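You operate a simulated robot arm through the tools that you are given. There is no shell and no other tool. Be economical: measure what you need, move in short steps, check, and stop when the job is done.

The job below is to be done with a simulated robot arm. You get a single attempt, and the scene is never put back.

Task
Switch off, move the green beaker to the middle of the sheet and stir it even.
Fine: plate and sheet at the bench end; use the green rod, which goes back.

Only the result counts: the job must be done as asked and must still hold three seconds after the hand-in. Knocking over, shifting, dropping, spilling or breaking anything else fails it. Flat cloth is picked up by pressing the open fingertips on it (5 to 10 N) and closing them slowly along it; thin cloth reads only 2 to 8 mm in the jaws.

Robot
A 6-joint arm with a two-finger parallel gripper, fixed in place. Base frame: the origin is at the foot of the arm, x ahead of it, y to its left, z up; the work surface is at about z = 0.004. Readings come in m, degrees, newtons and seconds.
With the tool pointing down near the work surface it reaches from about 0.14 to 0.58 m from the base axis. Its first joint turns from -66.0 to 66.0 degrees. Payload 2.1 kg.
Tool frame: the origin (TCP) lies between the finger pads and is the grasp point; the fingertips stand 0.03 m ahead of it; z points along the fingers, y is the line along which they close. Largest opening 0.094 m; finger width 0.028, thickness 0.01; the body of the gripper, 0.05 by 0.096 m, starts 0.055 m behind the TCP.
Orientation is told as [roll, pitch, yaw] about the base's x, y, z axes, in that order, counted from this pose: with the fingers straight down and closing along the base's y, the tool's x points along the base's -x, its y along +y and its z along -z.

Tools
- The arm moves only by the tool arm_command. Its argument "commands" is a list of rows, each an object of numbers (a shift or turn left out is 0, a gripper value left out holds the last): "dx", "dy", "dz": the shift along the tool's x, y, z in units of 50 mm (1.0 is 50 mm); "rx", "ry", "rz": the turn, a rotation vector about the tool's x, y, z in units of 5 degrees (1.0 is 5 degrees). In form: [{"dx": .., "dy": .., "dz": .., "rx": .., "ry": .., "rz": ..}, ...]. A call has 1 to 8 rows; each row shifts and turns the commanded pose from where the row before left it, along the tool's axes as they then stand. "grip" is the finger opening in m, from 0 to 0.094, set as the call begins (left out, the last holds). A call with a number of a shift or a turn outside -1 to 1 is refused whole. Rows are played at 5 a second. More than 0.05 m and 8.6 degrees between two rows, or a gripper value outside its range, and nothing of the call is played. A pose out of reach is approached as far as the arm can. The call stops where the force on the tool passes 40 N (or 10 N more than at its start, if that is more) or the arm is blocked; 0.2 s more then pass. Each finger travels about 0.072 m/s and halts on what it meets, pressing with about 39 N; the grip force reading is that of the motor and also rises with nothing between the fingers. The clock runs only during rows and for 0.2 s after the last one: add rows that do not move to give the fingers time. The reply holds the time, the measured pose of the TCP, the force on the tool along the base axes, the opening and the grip force, in the units named above and with some noise.
- Cameras (640 x 400 px; columns grow to the right, rows downward): "scene" is fixed at [0.0456, -0.3587, 0.5103]; the picture's right is [0.88, -0.47, 0.00], its down [-0.16, -0.29, -0.94] and it looks along [0.45, 0.83, -0.33] (base axes); focal length 281 px, centre (320, 200). "wrist" rides on the gripper at [0.076, 0.014, -0.102] in the tool frame; the picture's right is [-0.18, 0.98, 0.00], its down [-0.75, -0.14, -0.64] and it looks along [-0.63, -0.12, 0.77] (tool axes); focal length 243 px, centre (320, 200). There is no depth. A picture from a camera that has moved, and an enlarged one, comes with that camera's place and axes in the base frame and with its lens.
- snapshot(camera): a new picture of that camera. The clock stands still meanwhile.
- inspect(camera, box): a new picture of the part [left, top, right, bottom] of that camera's present view, enlarged. The clock stands still meanwhile.
- close_job(): hands the job in; it is judged then, once.

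Work in short steps. Places have to be worked out from the pictures, the camera data and where the tool is seen: move nearer, look again, correct. Check each grasp and each placing, and mend what went wrong. You have 120 turns and 68 pictures in all, those below and enlarged ones among them. Open the gripper and draw the arm clear of the work before you hand the job in, unless the task says otherwise; then end with one line.

The tools are called after "Request:" as name(argument=value, ...) on one line, values as JSON. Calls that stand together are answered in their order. arm_command: Moves the arm, as the interface text tells. Its arguments: {"type":"object","properties":{"commands":{"type":"array","items":{"type":"object","properties":{"dx":{"type":"number"},"dy":{"type":"number"},"dz":{"type":"number"},"rx":{"type":"number"},"ry":{"type":"number"},"rz":{"type":"number"}}}},"grip":{"type":"number"}},"required":["commands"]} The other tools are called the same way: snapshot (camera) takes a picture; inspect (camera, box) takes an enlarged picture of a part of a camera's view; close_job () hands the job in.

At the start:

```text
clock: 0.0
tcp_pos: [0.2762, 0.1986, 0.4007]
orientation: [0.0, -0.1, 0.0]
force: [-1.0, -0.7, 0.0]
gripper_width: 0.0943
finger_force: 0.0
```

scene: 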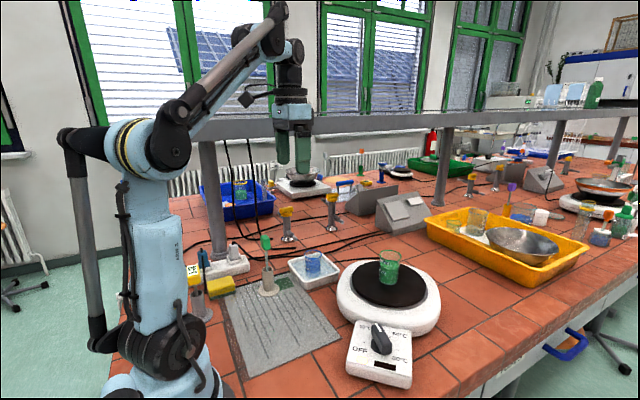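
wrist: 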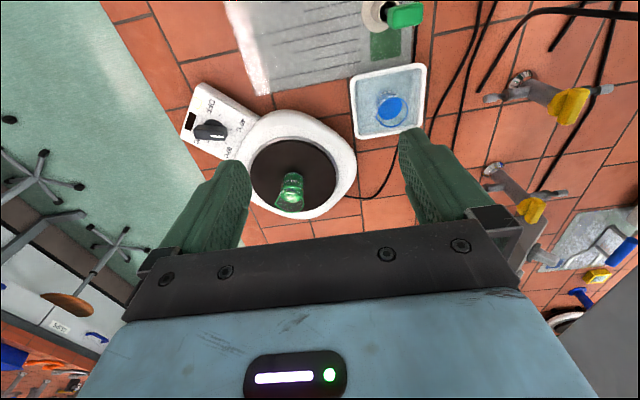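

The hotplate with its knob, the green beaker, the grey sheet and a green-handled rod in a holder are visible. I'll look closer at them first.

Request:
inspect(camera="scene", box=[320, 240, 460, 400])

Request:
inspect(camera="scene", box=[180, 220, 350, 400])

Request:
inspect(camera="wrist", box=[170, 0, 450, 230])

```text
2.50 times, centred on (390, 320) of scene
camera zoom: at [0.0456, -0.3587, 0.5103], right [0.88, -0.47, 0.0], down [-0.16, -0.29, -0.94], along [0.45, 0.83, -0.33], focal length 702 px, centre (145, -100)
```

zoom: 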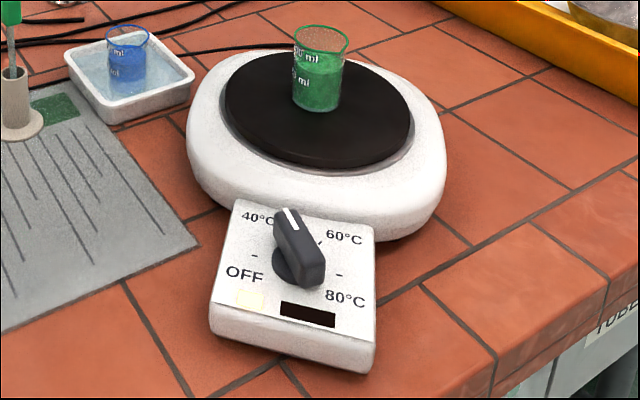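

```text
2.22 times, centred on (265, 310) of scene
camera zoom: at [0.0456, -0.3587, 0.5103], right [0.88, -0.47, 0.0], down [-0.16, -0.29, -0.94], along [0.45, 0.83, -0.33], focal length 624 px, centre (442, -44)
```

zoom: 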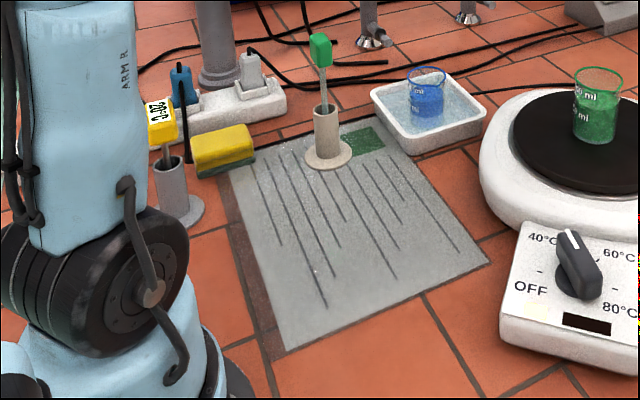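

```text
1.74 times, centred on (310, 115) of wrist
camera zoom: at [0.1989, 0.212, 0.504], right [0.18, 0.98, 0.0], down [0.75, -0.14, 0.64], along [0.63, -0.12, -0.77], focal length 422 px, centre (337, 348)
```

zoom: 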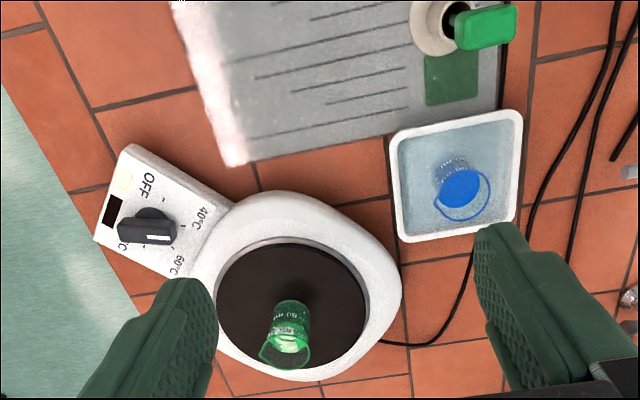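

The places I worked out: knob about (0.36, -0.03), beaker about (0.50, 0.105), sheet x 0.12–0.32 and y 0.06–0.33, giving a middle near (0.22, 0.197), and rod near (0.235, 0.30). I'll move above the knob for a closer look.

Request:
arm_command(commands=[{"dx": -0.24, "dy": -0.653, "dz": 0.5}, {"dx": -0.24, "dy": -0.653, "dz": 0.5}, {"dx": -0.24, "dy": -0.653, "dz": 0.5}, {"dx": -0.24, "dy": -0.653, "dz": 0.5}, {"dx": -0.24, "dy": -0.653, "dz": 0.5}, {"dx": -0.24, "dy": -0.653, "dz": 0.5}, {"dx": -0.24, "dy": -0.653, "dz": 0.5}, {}])

Request:
snapshot(camera="wrist")

```text
clock: 1.8
tcp_pos: [0.3614, -0.031, 0.2266]
orientation: [0.0, -0.1, 0.0]
force: [0.1, -0.1, -0.1]
gripper_width: 0.0941
finger_force: 0.0
```

```text
62 pictures are left
camera wrist: at [0.2845, -0.017, 0.329], right [0.18, 0.98, 0.0], down [0.75, -0.14, 0.64], along [0.63, -0.12, -0.77], focal length 243 px, centre (320, 200)
```

wrist: 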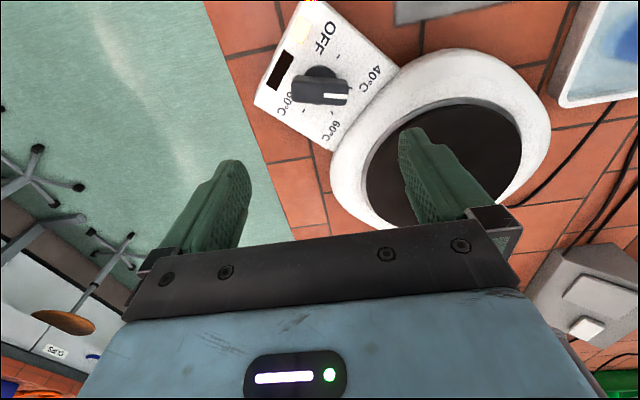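

Request:
inspect(camera="wrist", box=[240, 0, 420, 160])

```text
2.50 times, centred on (330, 80) of wrist
camera zoom: at [0.2845, -0.017, 0.329], right [0.18, 0.98, 0.0], down [0.75, -0.14, 0.64], along [0.63, -0.12, -0.77], focal length 606 px, centre (295, 500)
```

zoom: 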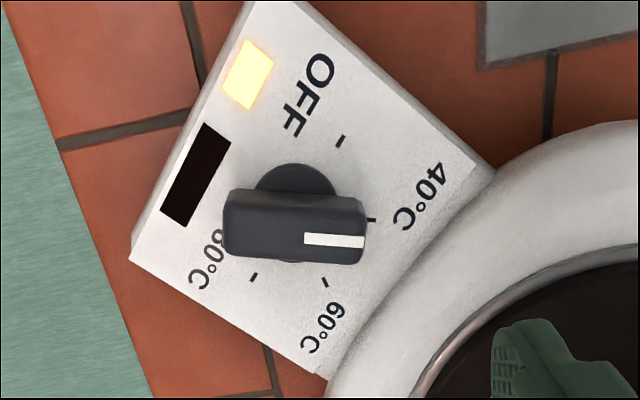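

The dial ticks fit a circle centred at (0.357, -0.032). The pointer is at about 76° and OFF at about 163°, so it takes a turn of roughly +88°. I'll centre over the knob and yaw the gripper by about -104° so it closes across the bar.

Request:
arm_command(commands=[{"dx": 0.08, "dy": -0.016, "rz": 1}, {"rz": 1}, {"rz": 1}, {"rz": 1}, {"rz": 1}, {"rz": 1}, {"rz": 1}, {"rz": 1}], grip=0.05)

Request:
arm_command(commands=[{"rz": 1}, {"rz": 1}, {"rz": 1}, {"rz": 1}, {"rz": 1}, {"rz": 1}, {"rz": 1}, {"rz": 1}])

Request:
arm_command(commands=[{"rz": 1}, {"rz": 1}, {"rz": 1}, {"rz": 1}, {"rz": 0.8}, {}])

Request:
snapshot(camera="wrist")

```text
clock: 3.6
tcp_pos: [0.3565, -0.032, 0.2272]
orientation: [0.2, -0.2, -40.1]
force: [-0.7, -0.7, -0.4]
gripper_width: 0.0501
finger_force: 0.0
```

```text
clock: 5.4
tcp_pos: [0.357, -0.0301, 0.226]
orientation: [0.2, 0.0, -80.1]
force: [-0.1, 0.0, -0.5]
gripper_width: 0.0501
finger_force: 0.1
```

```text
clock: 6.8
tcp_pos: [0.3559, -0.032, 0.2261]
orientation: [0.1, 0.2, -104.1]
force: [-0.3, -1.1, -0.3]
gripper_width: 0.0501
finger_force: 0.0
```

```text
60 pictures are left
camera wrist: at [0.3879, 0.0391, 0.3294], right [0.91, -0.42, 0.0], down [-0.32, -0.7, 0.64], along [-0.27, -0.58, -0.77], focal length 243 px, centre (320, 200)
```

wrist: 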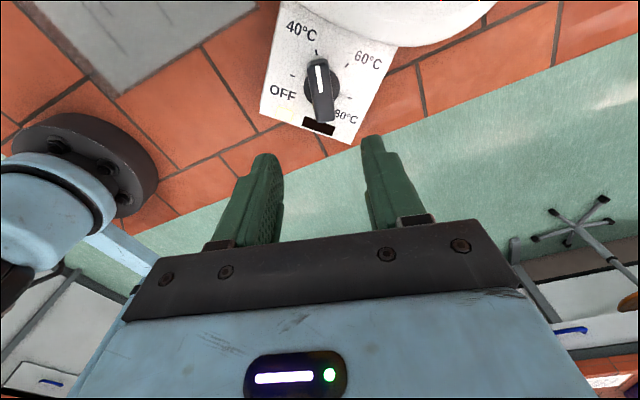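

Request:
inspect(camera="wrist", box=[250, 0, 410, 150])

```text
2.67 times, centred on (330, 75) of wrist
camera zoom: at [0.3879, 0.0391, 0.3294], right [0.91, -0.42, 0.0], down [-0.32, -0.7, 0.64], along [-0.27, -0.58, -0.77], focal length 647 px, centre (293, 533)
```

zoom: 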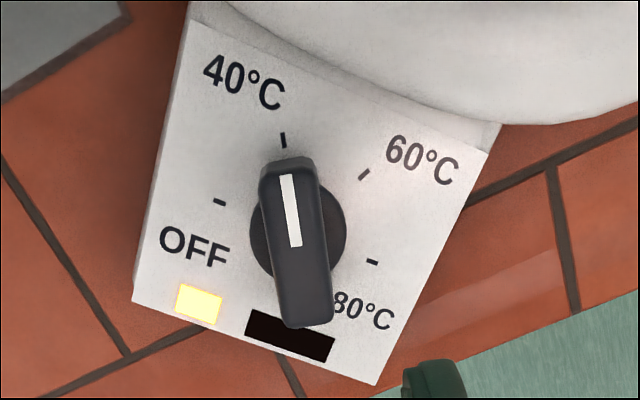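

The four ticks are the settings: OFF at 135°, 40 °C at 75°, and the pointer is on 40. So the turn to OFF is +60°. I'll descend partway and check alignment.

Request:
arm_command(commands=[{"dz": 0.8}, {"dz": 0.8}, {"dz": 0.4}, {}])

Request:
snapshot(camera="wrist")

Request:
inspect(camera="scene", box=[310, 240, 450, 400])

```text
clock: 7.8
tcp_pos: [0.3567, -0.0303, 0.1254]
orientation: [0.1, 0.1, -103.9]
force: [0.9, -0.6, -0.1]
gripper_width: 0.0502
finger_force: 0.1
```

```text
58 pictures are left
camera wrist: at [0.388, 0.0395, 0.2297], right [0.91, -0.42, 0.0], down [-0.32, -0.7, 0.64], along [-0.27, -0.58, -0.77], focal length 243 px, centre (320, 200)
```

wrist: 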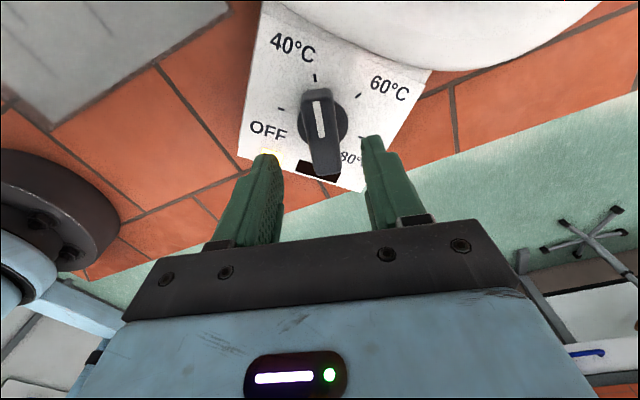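

```text
2.50 times, centred on (380, 320) of scene
camera zoom: at [0.0456, -0.3587, 0.5103], right [0.88, -0.47, 0.0], down [-0.16, -0.29, -0.94], along [0.45, 0.83, -0.33], focal length 702 px, centre (170, -100)
```

zoom: 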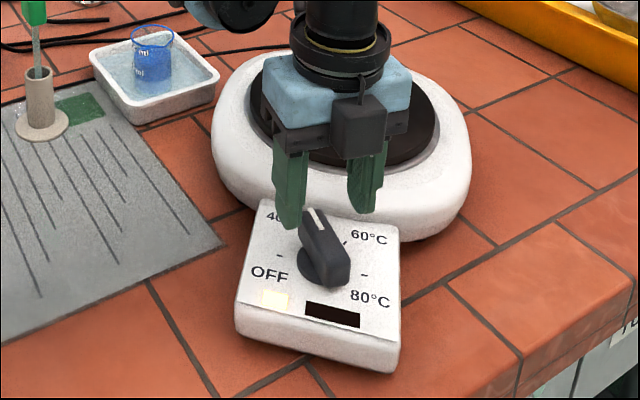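

Alignment looks good, so I'll descend to about z = 0.083 to straddle the knob.

Request:
arm_command(commands=[{"dz": 0.3}, {"dz": 0.3}, {"dz": 0.24}, {}])

Request:
snapshot(camera="wrist")

```text
clock: 8.8
tcp_pos: [0.3575, -0.0303, 0.0847]
orientation: [0.1, 0.1, -104.0]
force: [-1.0, -0.1, 0.8]
gripper_width: 0.05
finger_force: 0.0
```

```text
56 pictures are left
camera wrist: at [0.3885, 0.0392, 0.1871], right [0.91, -0.42, 0.0], down [-0.32, -0.7, 0.64], along [-0.27, -0.58, -0.77], focal length 243 px, centre (320, 200)
```

wrist: 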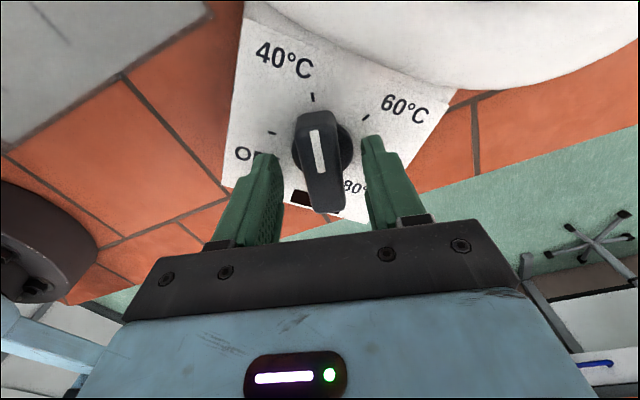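

The fingers straddle the knob centrally, so I'll close on it.

Request:
arm_command(commands=[{}, {}, {}, {}], grip=0.012)

```text
clock: 9.8
tcp_pos: [0.3589, -0.0316, 0.084]
orientation: [0.5, 0.1, -103.9]
force: [27.8, -4.9, -10.6]
gripper_width: 0.0217
finger_force: 45.1
```

Gripped at 21.7 mm, but there's a side load of 28 N along +x, so I'll shift slightly that way to relieve it.

Request:
arm_command(commands=[{"dy": 0.04}, {"dy": 0.03}, {}])

```text
clock: 10.6
tcp_pos: [0.3592, -0.0315, 0.0842]
orientation: [-0.1, 0.1, -104.1]
force: [-7.9, 7.0, -9.6]
gripper_width: 0.022
finger_force: 45.0
```

Load relieved. Now I'll turn the knob +60° (negative tool z) in small steps.

Request:
arm_command(commands=[{"rz": -1}, {"rz": -1}, {"rz": -1}, {"rz": -1}, {"rz": -1}, {"rz": -1}, {}])

Request:
snapshot(camera="scene")

```text
clock: 12.2
tcp_pos: [0.36, -0.0312, 0.084]
orientation: [0.0, 0.2, -73.9]
force: [-16.7, 16.4, -7.2]
gripper_width: 0.0215
finger_force: 44.3
```

```text
55 pictures are left
```

scene: 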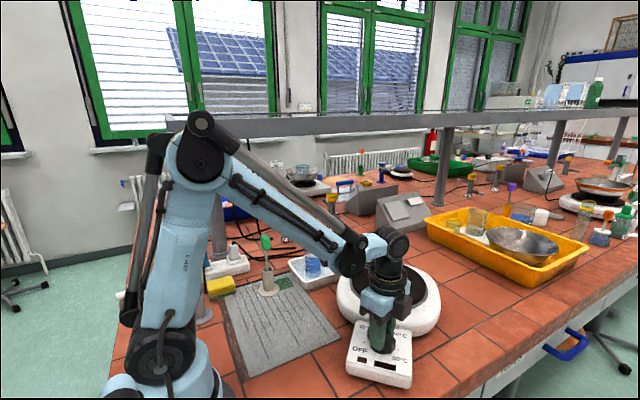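

Halfway, with the load rising slightly. I'll relieve it and finish the remaining 30°.

Request:
arm_command(commands=[{"dx": 0.037, "dy": -0.02}, {"rz": -1}, {"rz": -1}, {"rz": -1}, {"rz": -1}, {"rz": -1}, {"rz": -1}, {}])

Request:
inspect(camera="scene", box=[310, 240, 450, 400])

Request:
snapshot(camera="wrist")

```text
clock: 14.0
tcp_pos: [0.3596, -0.0317, 0.0838]
orientation: [0.1, -0.3, -44.1]
force: [14.4, -11.5, 9.9]
gripper_width: 0.0218
finger_force: 45.3
```

```text
2.50 times, centred on (380, 320) of scene
camera zoom: at [0.0456, -0.3587, 0.5103], right [0.88, -0.47, 0.0], down [-0.16, -0.29, -0.94], along [0.45, 0.83, -0.33], focal length 702 px, centre (170, -100)
```

zoom: 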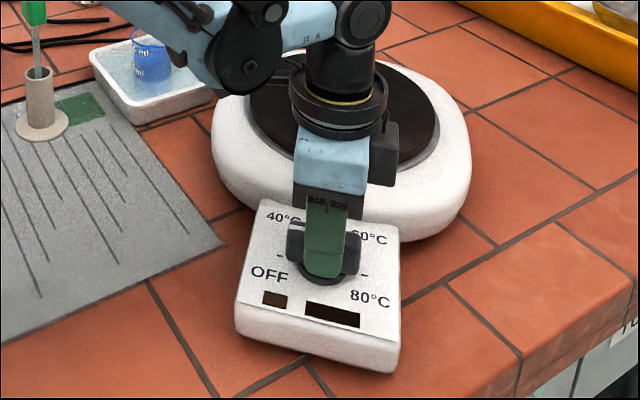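

```text
53 pictures are left
camera wrist: at [0.3134, 0.0321, 0.1869], right [0.82, 0.58, 0.0], down [0.44, -0.62, 0.65], along [0.38, -0.53, -0.76], focal length 243 px, centre (320, 200)
```

wrist: 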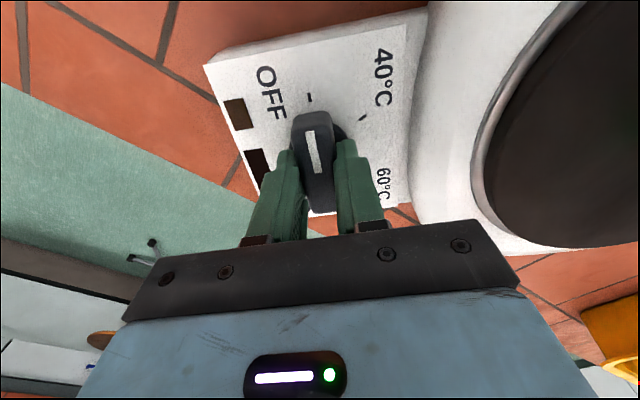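

The lamp is dark and the pointer sits on the OFF tick. I'll release and rise.

Request:
arm_command(commands=[{}, {}, {}, {"dz": -0.4}, {"dz": -0.8}, {"dz": -0.8}, {"dz": -0.8}, {}], grip=0.05)

Request:
snapshot(camera="wrist")

Request:
snapshot(camera="scene")

```text
clock: 15.8
tcp_pos: [0.3582, -0.0302, 0.2245]
orientation: [0.0, -0.1, -44.0]
force: [0.3, 0.2, -0.2]
gripper_width: 0.0499
finger_force: 0.1
```

```text
52 pictures are left
camera wrist: at [0.3121, 0.0327, 0.3278], right [0.82, 0.58, 0.0], down [0.44, -0.63, 0.64], along [0.37, -0.52, -0.77], focal length 243 px, centre (320, 200)
```

wrist: 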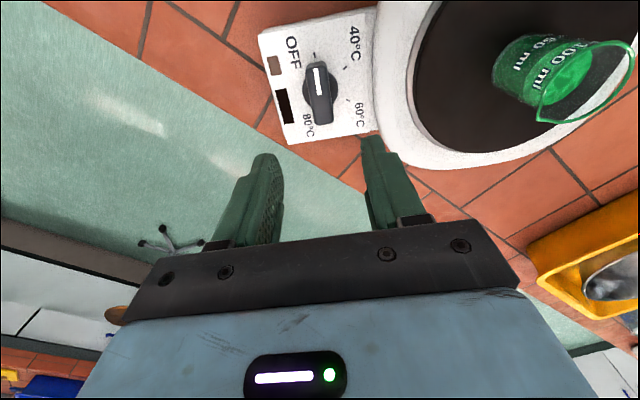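

```text
51 pictures are left
```

scene: 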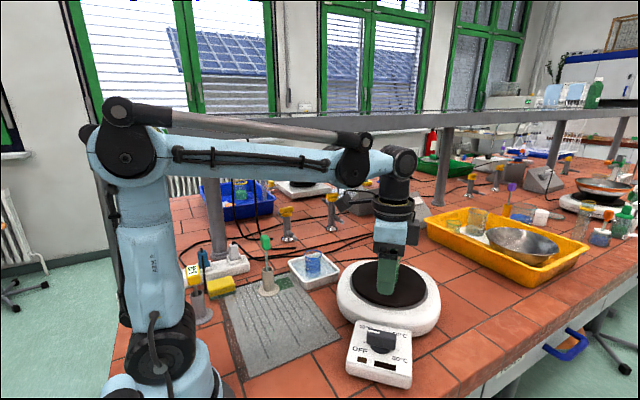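

Switched off. Next I'll rotate back to yaw 0 and open for the beaker.

Request:
arm_command(commands=[{"rz": -1}, {"rz": -1}, {"rz": -1}, {"rz": -1}, {"rz": -1}, {"rz": -1}, {"rz": -1}, {"rz": -1}], grip=0.094)

Request:
arm_command(commands=[{"rz": -0.8}, {"dx": -0.4, "dy": 0.65}, {"dx": -0.4, "dy": 0.65}, {"dx": -0.4, "dy": 0.65}, {"dx": -0.4, "dy": 0.65}, {}])

Request:
snapshot(camera="wrist")

```text
clock: 17.6
tcp_pos: [0.3588, -0.0298, 0.2248]
orientation: [-0.1, -0.1, -3.9]
force: [-0.5, -0.6, 0.6]
gripper_width: 0.0942
finger_force: 0.1
```

```text
clock: 19.0
tcp_pos: [0.4372, 0.1001, 0.2259]
orientation: [0.1, -0.1, 0.0]
force: [-0.1, 0.1, -0.2]
gripper_width: 0.0941
finger_force: 0.0
```

```text
50 pictures are left
camera wrist: at [0.3607, 0.1143, 0.3279], right [0.18, 0.98, 0.0], down [0.75, -0.14, 0.64], along [0.63, -0.12, -0.77], focal length 243 px, centre (320, 200)
```

wrist: 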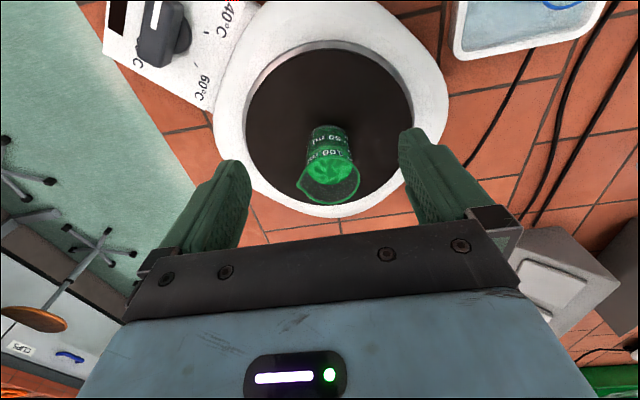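

The beaker looks to be at about (0.495, 0.0985) with the rim near z = 0.13. I'll move over it, go partway down and check.

Request:
arm_command(commands=[{"dx": -0.58, "dy": -0.015}, {"dx": -0.58, "dy": -0.015}, {"dz": 0.6}, {"dz": 0.6}, {}])

Request:
snapshot(camera="wrist")

Request:
inspect(camera="scene", box=[320, 200, 480, 340])

```text
clock: 20.2
tcp_pos: [0.4968, 0.0969, 0.1637]
orientation: [0.0, -0.1, 0.0]
force: [-0.2, 1.0, -0.1]
gripper_width: 0.0939
finger_force: 0.0
```

```text
49 pictures are left
camera wrist: at [0.4195, 0.1118, 0.2667], right [0.18, 0.98, 0.0], down [0.75, -0.14, 0.64], along [0.63, -0.12, -0.77], focal length 243 px, centre (320, 200)
```

wrist: 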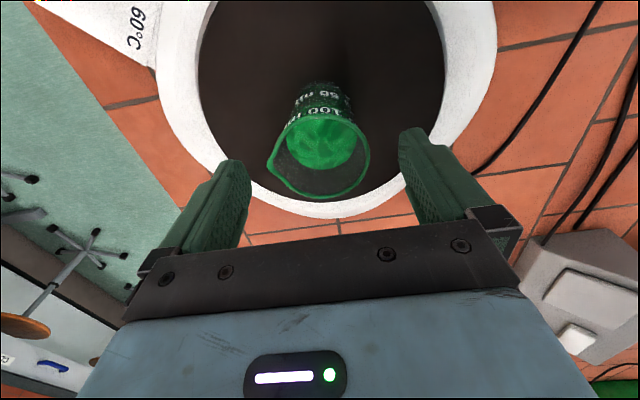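

```text
2.86 times, centred on (400, 270) of scene
camera zoom: at [0.0456, -0.3587, 0.5103], right [0.88, -0.47, 0.0], down [-0.16, -0.29, -0.94], along [0.45, 0.83, -0.33], focal length 802 px, centre (91, 0)
```

zoom: 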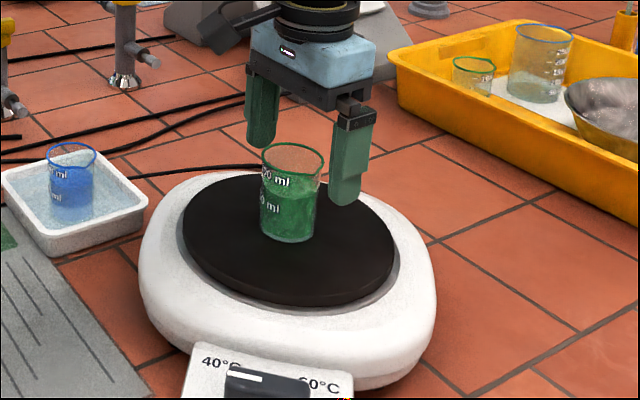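

Triangulating again gives beaker about (0.490, 0.102), plate top about 0.07–0.08 and rim about 0.14. I'll correct and lower to z ≈ 0.115.

Request:
arm_command(commands=[{"dx": 0.12, "dy": 0.08}, {"dz": 0.35}, {"dz": 0.35}, {"dz": 0.24}, {}])

Request:
snapshot(camera="wrist")

Request:
inspect(camera="scene", box=[320, 200, 480, 340])

```text
clock: 21.4
tcp_pos: [0.491, 0.1019, 0.1167]
orientation: [-0.1, -0.1, 0.0]
force: [0.7, -0.1, 0.3]
gripper_width: 0.094
finger_force: 0.0
```

```text
47 pictures are left
camera wrist: at [0.4137, 0.1165, 0.2196], right [0.18, 0.98, 0.0], down [0.75, -0.14, 0.64], along [0.63, -0.12, -0.77], focal length 243 px, centre (320, 200)
```

wrist: 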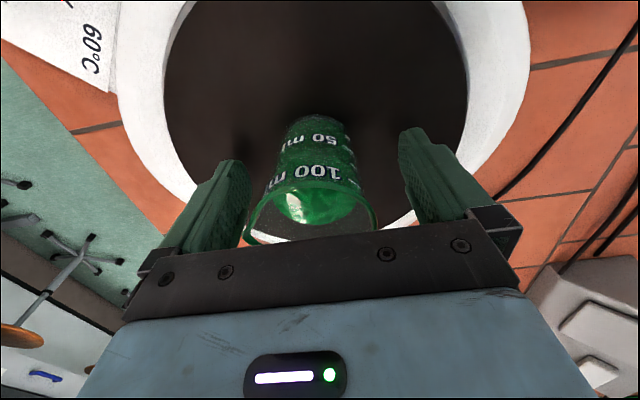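

```text
2.86 times, centred on (400, 270) of scene
camera zoom: at [0.0456, -0.3587, 0.5103], right [0.88, -0.47, 0.0], down [-0.16, -0.29, -0.94], along [0.45, 0.83, -0.33], focal length 802 px, centre (91, 0)
```

zoom: 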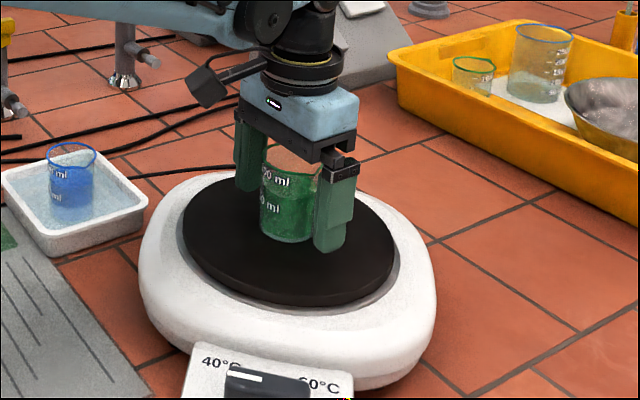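

The fingers straddle the beaker. I'll nudge 3 mm forward and close gently.

Request:
arm_command(commands=[{"dx": -0.06}, {}, {}, {}, {}], grip=0.046)

```text
clock: 22.6
tcp_pos: [0.4934, 0.1017, 0.1179]
orientation: [0.1, 0.0, 0.0]
force: [-0.3, -0.2, 0.3]
gripper_width: 0.0517
finger_force: 39.2
```

Gripped at 51.7 mm with no side load. I'll lift gently.

Request:
arm_command(commands=[{"dz": -0.1}, {"dz": -0.3}, {"dz": -0.4}, {"dz": -0.4}, {"dz": -0.4}, {}])

Request:
snapshot(camera="scene")

```text
clock: 24.0
tcp_pos: [0.4935, 0.1016, 0.1991]
orientation: [0.0, 0.0, 0.0]
force: [0.7, -0.7, -0.7]
gripper_width: 0.0517
finger_force: 39.4
```

```text
45 pictures are left
```

scene: 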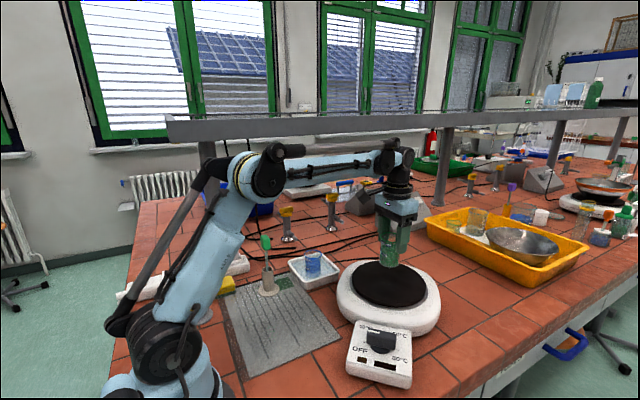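

Held securely. I'll carry it slowly toward the sheet's middle at this height, then view the sheet again.

Request:
arm_command(commands=[{"dx": 0.2, "dy": 0.07}, {"dx": 0.34, "dy": 0.12}, {"dx": 0.34, "dy": 0.12}, {"dx": 0.34, "dy": 0.12}, {"dx": 0.34, "dy": 0.12}, {"dx": 0.34, "dy": 0.12}, {"dx": 0.34, "dy": 0.12}, {"dx": 0.34, "dy": 0.12}])

Request:
arm_command(commands=[{"dx": 0.34, "dy": 0.12}, {"dx": 0.34, "dy": 0.12}, {"dx": 0.34, "dy": 0.12}, {"dx": 0.34, "dy": 0.12}, {"dx": 0.34, "dy": 0.12}, {"dx": 0.34, "dy": 0.12}, {"dx": 0.34, "dy": 0.12}, {"dx": 0.3, "dy": 0.1}])

Request:
snapshot(camera="wrist")

Request:
snapshot(camera="scene")

```text
clock: 25.8
tcp_pos: [0.3639, 0.1471, 0.1979]
orientation: [0.1, -0.1, 0.0]
force: [0.1, 0.4, -2.3]
gripper_width: 0.0516
finger_force: 38.5
```

```text
clock: 27.6
tcp_pos: [0.2305, 0.1946, 0.1966]
orientation: [0.0, -0.1, 0.1]
force: [-0.1, -0.6, -1.9]
gripper_width: 0.0518
finger_force: 39.5
```

```text
44 pictures are left
camera wrist: at [0.1536, 0.2085, 0.2998], right [0.18, 0.98, 0.0], down [0.75, -0.14, 0.64], along [0.63, -0.12, -0.77], focal length 243 px, centre (320, 200)
```

wrist: 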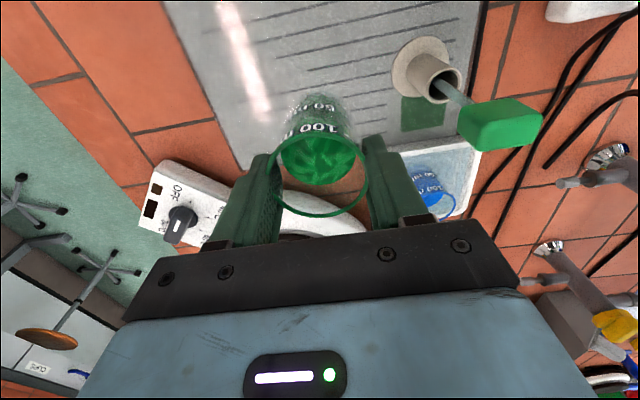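

```text
43 pictures are left
```

scene: 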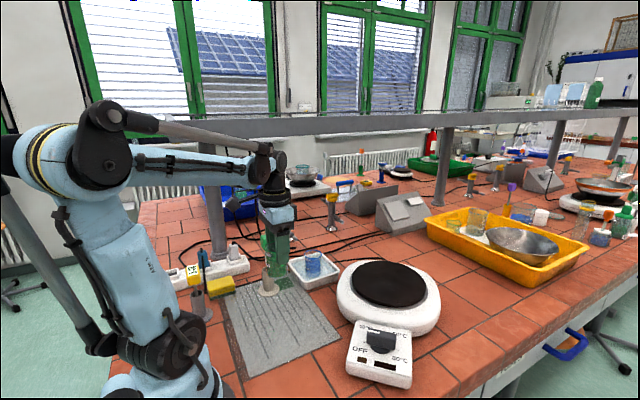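

The wrist view puts the sheet at about y 0.063–0.363. I'll inspect its edges closer to pin the middle.

Request:
inspect(camera="wrist", box=[380, 0, 540, 160])

Request:
inspect(camera="scene", box=[190, 240, 350, 380])

```text
2.50 times, centred on (460, 80) of wrist
camera zoom: at [0.1536, 0.2085, 0.2998], right [0.18, 0.98, 0.0], down [0.75, -0.14, 0.64], along [0.63, -0.12, -0.77], focal length 606 px, centre (-30, 500)
```

zoom: 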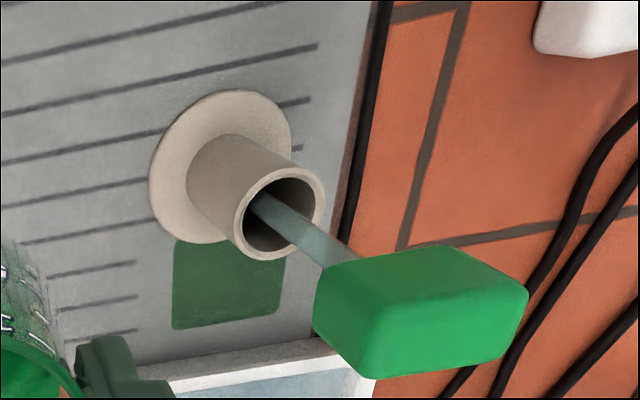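

```text
2.86 times, centred on (270, 310) of scene
camera zoom: at [0.0456, -0.3587, 0.5103], right [0.88, -0.47, 0.0], down [-0.16, -0.29, -0.94], along [0.45, 0.83, -0.33], focal length 802 px, centre (463, -114)
```

zoom: 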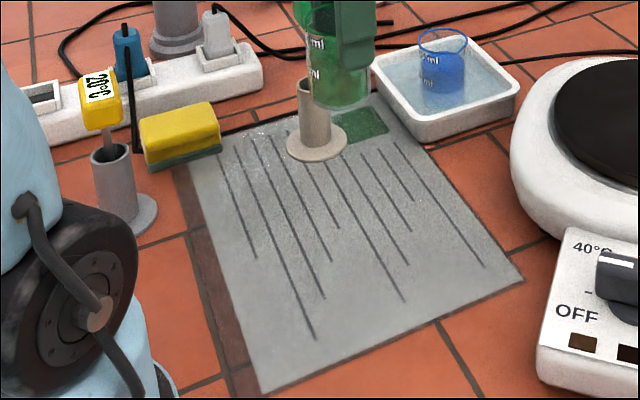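

The sheet spans x ≈ 0.116–0.322 and y ≈ 0.061–0.355, so the middle is near (0.219, 0.208). The holder's flange starts at y ≈ 0.273, which leaves clearance. I'll align and lower.

Request:
arm_command(commands=[{"dx": 0.25, "dy": 0.27}, {"dz": 0.4}, {"dz": 0.5}, {"dz": 0.5}, {"dz": 0.5}, {"dz": 0.4}, {}])

Request:
inspect(camera="scene", box=[190, 220, 350, 360])

```text
clock: 29.2
tcp_pos: [0.2173, 0.2078, 0.0817]
orientation: [0.0, -0.1, 0.0]
force: [-0.3, -0.1, -2.0]
gripper_width: 0.0515
finger_force: 39.1
```

```text
2.86 times, centred on (270, 290) of scene
camera zoom: at [0.0456, -0.3587, 0.5103], right [0.88, -0.47, 0.0], down [-0.16, -0.29, -0.94], along [0.45, 0.83, -0.33], focal length 802 px, centre (463, -57)
```

zoom: 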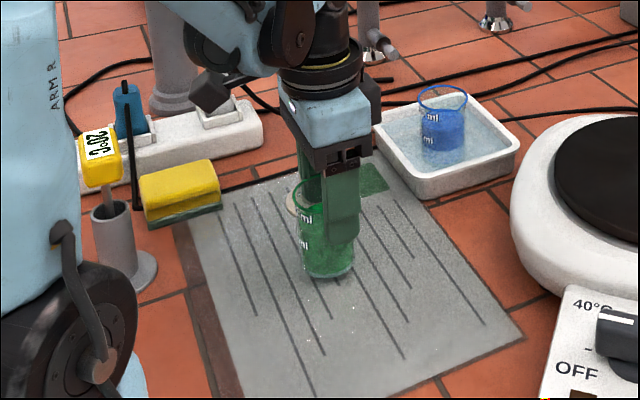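

Still clear of contact. I'll lower slowly in 3 mm steps, watching the force.

Request:
arm_command(commands=[{"dz": 0.12}, {"dz": 0.12}, {"dz": 0.08}, {"dz": 0.06}, {"dz": 0.06}, {}])

Request:
inspect(camera="scene", box=[230, 240, 310, 320])

```text
clock: 30.6
tcp_pos: [0.2175, 0.2073, 0.0606]
orientation: [0.1, -0.2, -0.1]
force: [1.1, 4.4, 21.6]
gripper_width: 0.0514
finger_force: 39.2
```

```text
5.00 times, centred on (270, 280) of scene
camera zoom: at [0.0456, -0.3588, 0.5102], right [0.88, -0.47, 0.0], down [-0.16, -0.29, -0.94], along [0.45, 0.83, -0.33], focal length 1404 px, centre (570, -200)
```

zoom: 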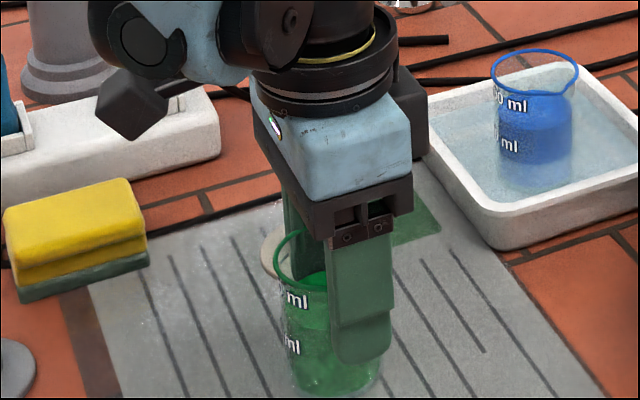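

In contact at 21 N upward: the beaker is on the sheet. I'll ease up 1.5 mm, open slightly to let go, then check.

Request:
arm_command(commands=[{"dz": -0.03}, {}])

Request:
arm_command(commands=[{}, {}, {}], grip=0.07)

Request:
arm_command(commands=[{"dz": -0.2}, {"dz": -0.5}, {"dz": -0.8}, {"dz": -0.8}, {"dz": -0.8}, {}])

Request:
snapshot(camera="wrist")

Request:
inspect(camera="scene", box=[190, 220, 350, 380])

```text
clock: 31.2
tcp_pos: [0.2182, 0.2079, 0.0614]
orientation: [0.0, -0.1, -0.1]
force: [0.3, 0.5, -1.9]
gripper_width: 0.0518
finger_force: 39.0
```

```text
clock: 32.0
tcp_pos: [0.2182, 0.2078, 0.0622]
orientation: [0.0, -0.1, 0.0]
force: [0.4, 0.5, -0.9]
gripper_width: 0.0698
finger_force: 0.0
```

```text
clock: 33.4
tcp_pos: [0.219, 0.2067, 0.2166]
orientation: [0.0, -0.1, 0.1]
force: [-0.3, -0.4, -0.4]
gripper_width: 0.0701
finger_force: 0.1
```

```text
38 pictures are left
camera wrist: at [0.1419, 0.2216, 0.319], right [0.18, 0.98, 0.0], down [0.75, -0.14, 0.64], along [0.63, -0.12, -0.77], focal length 243 px, centre (320, 200)
```

wrist: 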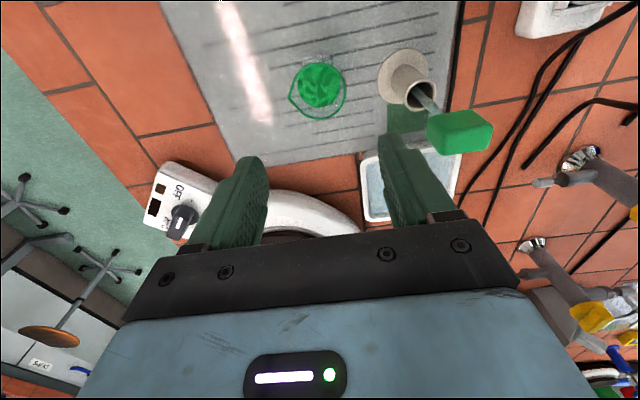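

```text
2.50 times, centred on (270, 300) of scene
camera zoom: at [0.0456, -0.3587, 0.5103], right [0.88, -0.47, 0.0], down [-0.16, -0.29, -0.94], along [0.45, 0.83, -0.33], focal length 702 px, centre (445, -50)
```

zoom: 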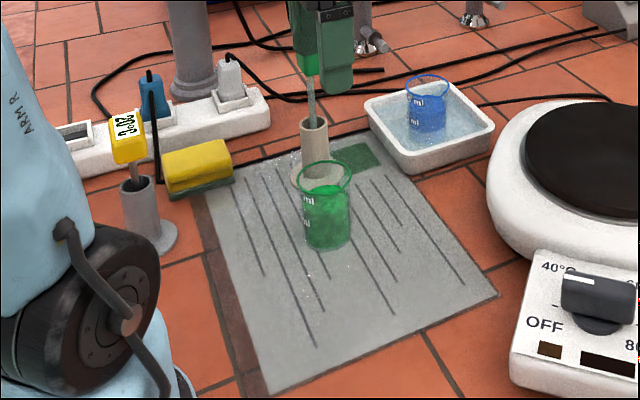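

The beaker stands in the middle of the sheet. Now the rod: I'll look closely at its handle.

Request:
inspect(camera="wrist", box=[360, 30, 520, 170])

Request:
arm_command(commands=[{"dz": -0.8}, {"dz": -0.8, "dy": 0.3}, {"dy": 0.7}, {"dy": 0.8}, {"dx": -0.2}, {}])

Request:
snapshot(camera="wrist")

Request:
inspect(camera="scene", box=[200, 200, 340, 320])

```text
2.86 times, centred on (440, 100) of wrist
camera zoom: at [0.1419, 0.2216, 0.319], right [0.18, 0.98, 0.0], down [0.75, -0.14, 0.64], along [0.63, -0.12, -0.77], focal length 693 px, centre (-23, 486)
```

zoom: 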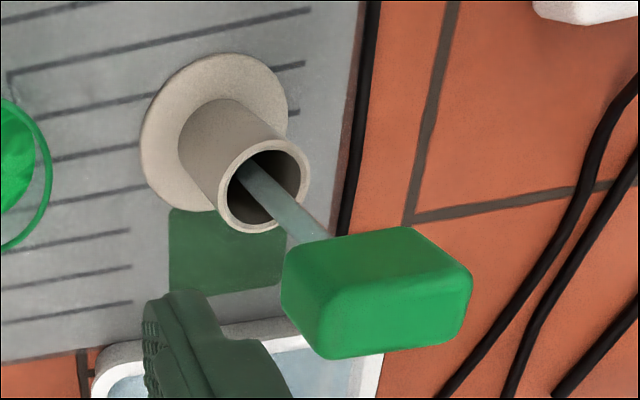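

```text
clock: 34.8
tcp_pos: [0.2279, 0.2984, 0.2969]
orientation: [0.0, -0.1, 0.0]
force: [0.5, -0.2, 0.3]
gripper_width: 0.07
finger_force: 0.0
```

```text
35 pictures are left
camera wrist: at [0.1505, 0.3119, 0.3994], right [0.18, 0.98, 0.0], down [0.75, -0.14, 0.64], along [0.63, -0.12, -0.77], focal length 243 px, centre (320, 200)
```

wrist: 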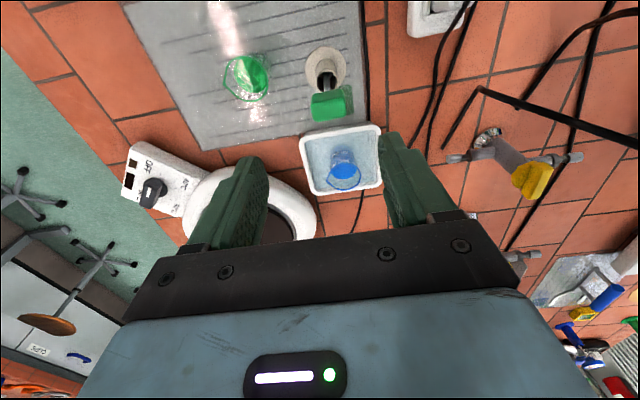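

```text
3.33 times, centred on (270, 260) of scene
camera zoom: at [0.0456, -0.3587, 0.5103], right [0.88, -0.47, 0.0], down [-0.16, -0.29, -0.94], along [0.45, 0.83, -0.33], focal length 936 px, centre (487, 0)
```

zoom: 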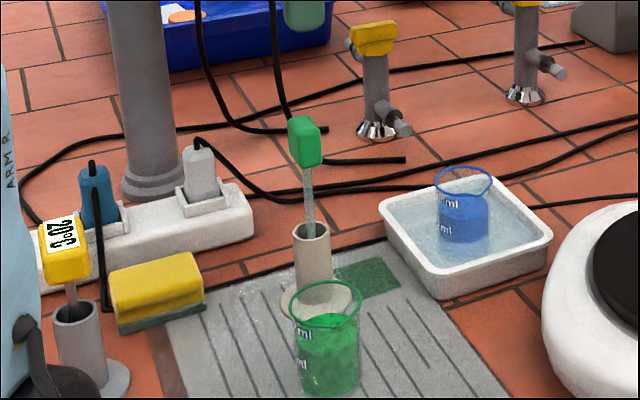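

Request:
inspect(camera="wrist", box=[280, 30, 380, 140])

```text
3.64 times, centred on (330, 85) of wrist
camera zoom: at [0.1505, 0.3119, 0.3994], right [0.18, 0.98, 0.0], down [0.75, -0.14, 0.64], along [0.63, -0.12, -0.77], focal length 882 px, centre (284, 618)
```

zoom: 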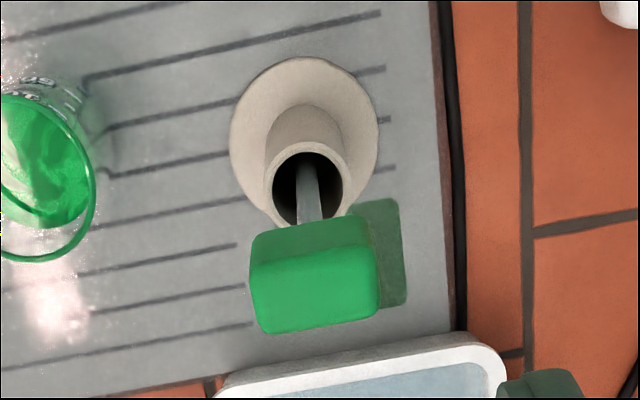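

The handle is a block about 33 mm along y and 20 mm along x, at z ≈ 0.132–0.172 and centred near (0.232, 0.304). I'll descend over it with yaw 0.

Request:
arm_command(commands=[{"dx": -0.1, "dy": 0.11}, {"dz": 0.6}, {"dz": 0.6}, {"dz": 0.6}, {}])

Request:
snapshot(camera="wrist")

Request:
inspect(camera="scene", box=[200, 200, 340, 320])

```text
clock: 36.0
tcp_pos: [0.2339, 0.3021, 0.2052]
orientation: [0.0, -0.1, -0.1]
force: [0.4, -0.9, -0.3]
gripper_width: 0.07
finger_force: 0.1
```

```text
32 pictures are left
camera wrist: at [0.1566, 0.3163, 0.3085], right [0.18, 0.98, 0.0], down [0.75, -0.14, 0.64], along [0.63, -0.12, -0.77], focal length 243 px, centre (320, 200)
```

wrist: 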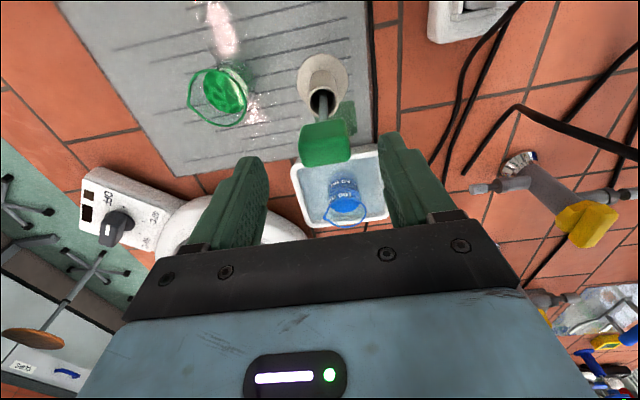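

```text
3.33 times, centred on (270, 260) of scene
camera zoom: at [0.0456, -0.3587, 0.5103], right [0.88, -0.47, 0.0], down [-0.16, -0.29, -0.94], along [0.45, 0.83, -0.33], focal length 936 px, centre (487, 0)
```

zoom: 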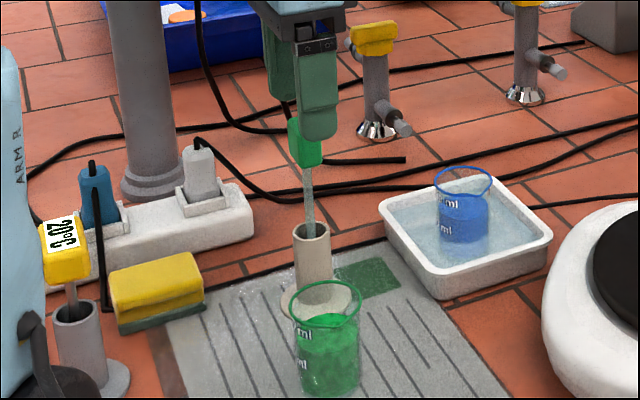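

The handle reads (0.229, 0.306), so I'll correct slightly and descend to z ≈ 0.152.

Request:
arm_command(commands=[{"dx": 0.08, "dy": 0.05}, {"dz": 0.35}, {"dz": 0.35}, {"dz": 0.36}, {}])

Request:
snapshot(camera="wrist")

```text
clock: 37.2
tcp_pos: [0.2295, 0.3051, 0.1536]
orientation: [0.0, -0.1, 0.0]
force: [0.2, -0.2, 0.4]
gripper_width: 0.0703
finger_force: 0.1
```

```text
30 pictures are left
camera wrist: at [0.1525, 0.3195, 0.2561], right [0.18, 0.98, 0.0], down [0.75, -0.14, 0.64], along [0.63, -0.12, -0.77], focal length 243 px, centre (320, 200)
```

wrist: 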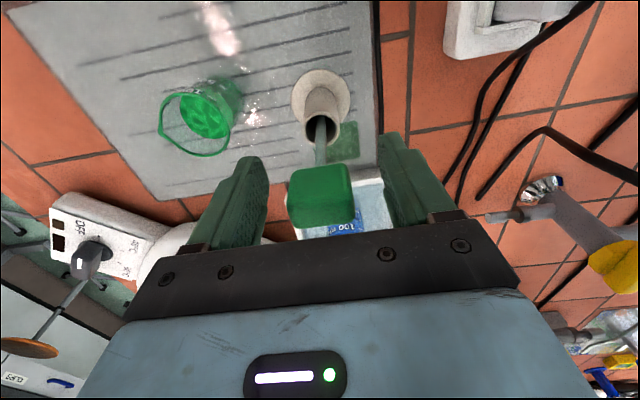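

Centred on the handle, so I'll close on it.

Request:
arm_command(commands=[{}, {}, {}, {}], grip=0.02)

```text
clock: 38.2
tcp_pos: [0.2299, 0.3052, 0.1543]
orientation: [0.0, 0.0, 0.0]
force: [-0.4, 0.2, -0.8]
gripper_width: 0.0367
finger_force: 39.3
```

The handle is held at 36.7 mm; I'll remember this pose for the return. Lifting straight up by 100 mm.

Request:
arm_command(commands=[{"dz": -0.2}, {"dz": -0.4}, {"dz": -0.5}, {"dz": -0.5}, {"dz": -0.4}, {}])

Request:
inspect(camera="scene", box=[200, 190, 340, 320])

Request:
snapshot(camera="wrist")

```text
clock: 39.6
tcp_pos: [0.2282, 0.3056, 0.2541]
orientation: [0.0, -0.3, -0.1]
force: [0.5, 0.3, -0.2]
gripper_width: 0.037
finger_force: 38.9
```

```text
3.08 times, centred on (270, 255) of scene
camera zoom: at [0.0456, -0.3587, 0.5103], right [0.88, -0.47, 0.0], down [-0.16, -0.29, -0.94], along [0.45, 0.83, -0.33], focal length 864 px, centre (474, 31)
```

zoom: 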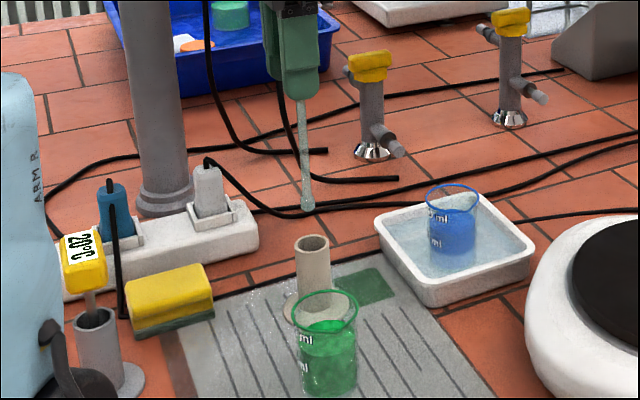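

```text
28 pictures are left
camera wrist: at [0.1516, 0.3193, 0.3561], right [0.18, 0.98, 0.0], down [0.75, -0.14, 0.64], along [0.63, -0.12, -0.77], focal length 243 px, centre (320, 200)
```

wrist: 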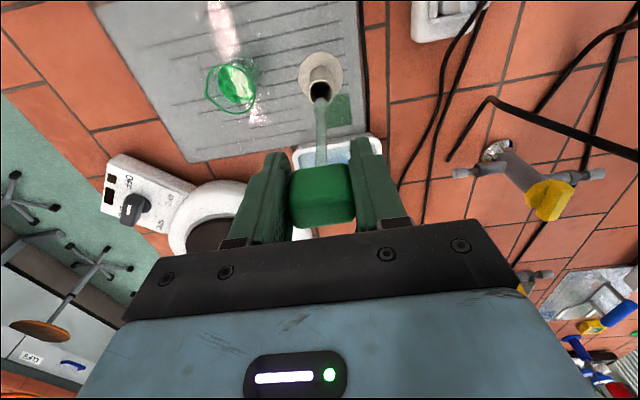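

The rod is clear, with its tip about 146 mm below the TCP (z ≈ 0.108) and hanging straight. I'll raise 10 mm and move above the beaker, then check alignment.

Request:
arm_command(commands=[{"dz": -0.2}, {"dx": 0.05, "dy": -0.38}, {"dx": 0.05, "dy": -0.4}, {"dx": 0.06, "dy": -0.4}, {"dx": 0.05, "dy": -0.4}, {"dx": 0.05, "dy": -0.36}, {}])

Request:
inspect(camera="scene", box=[220, 220, 320, 320])

Request:
inspect(camera="wrist", box=[250, 20, 390, 180])

```text
clock: 41.2
tcp_pos: [0.2162, 0.2086, 0.2636]
orientation: [0.0, -0.1, 0.0]
force: [-0.5, -0.3, -1.0]
gripper_width: 0.037
finger_force: 39.3
```

```text
4.00 times, centred on (270, 270) of scene
camera zoom: at [0.0456, -0.3588, 0.5103], right [0.88, -0.47, 0.0], down [-0.16, -0.29, -0.94], along [0.45, 0.83, -0.33], focal length 1123 px, centre (520, -80)
```

zoom: 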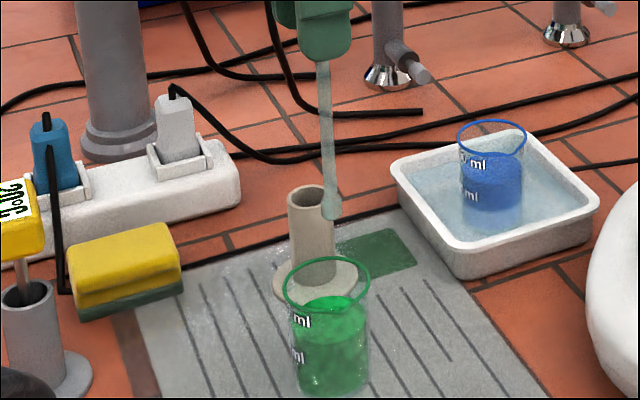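

```text
2.50 times, centred on (320, 100) of wrist
camera zoom: at [0.1382, 0.2233, 0.3661], right [0.18, 0.98, 0.0], down [0.75, -0.14, 0.64], along [0.63, -0.12, -0.77], focal length 606 px, centre (320, 450)
```

zoom: 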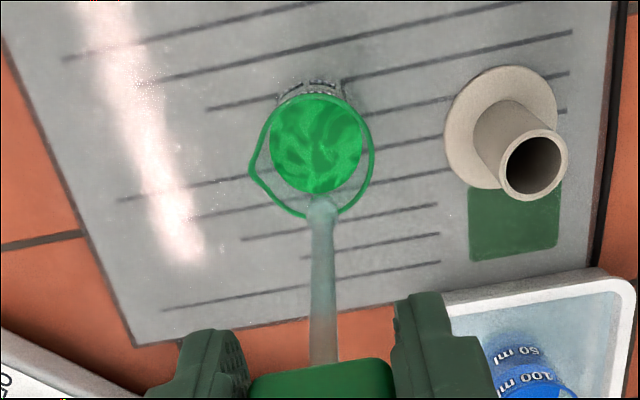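

The tip hangs at about (0.2165, 0.209) and both views put the beaker centre at about (0.209, 0.208). I'll shift 7 mm back, lower partway into the beaker and check.

Request:
arm_command(commands=[{"dx": 0.14}, {"dz": 0.4}, {"dz": 0.4}, {"dz": 0.3}, {}])

Request:
inspect(camera="scene", box=[220, 220, 320, 320])

Request:
inspect(camera="wrist", box=[250, 20, 390, 180])

```text
clock: 42.4
tcp_pos: [0.2095, 0.2095, 0.208]
orientation: [0.0, -0.2, 0.0]
force: [0.0, -0.2, 0.6]
gripper_width: 0.037
finger_force: 39.2
```

```text
4.00 times, centred on (270, 270) of scene
camera zoom: at [0.0456, -0.3587, 0.5103], right [0.88, -0.47, 0.0], down [-0.16, -0.29, -0.94], along [0.45, 0.83, -0.33], focal length 1123 px, centre (520, -80)
```

zoom: 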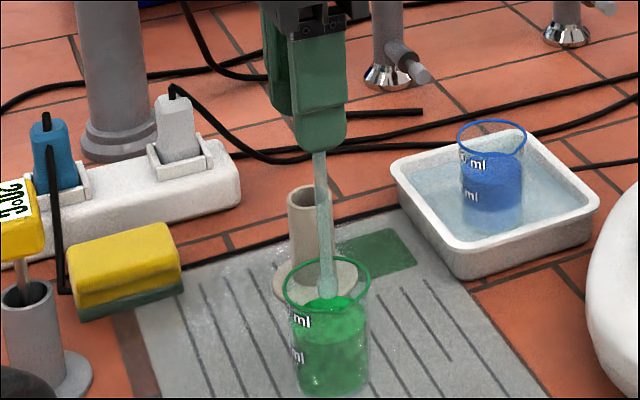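

```text
2.50 times, centred on (320, 100) of wrist
camera zoom: at [0.1325, 0.2234, 0.311], right [0.18, 0.98, 0.0], down [0.75, -0.14, 0.64], along [0.63, -0.12, -0.77], focal length 606 px, centre (320, 450)
```

zoom: 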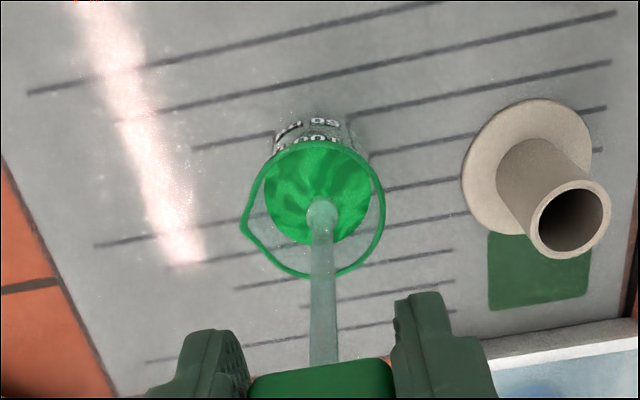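

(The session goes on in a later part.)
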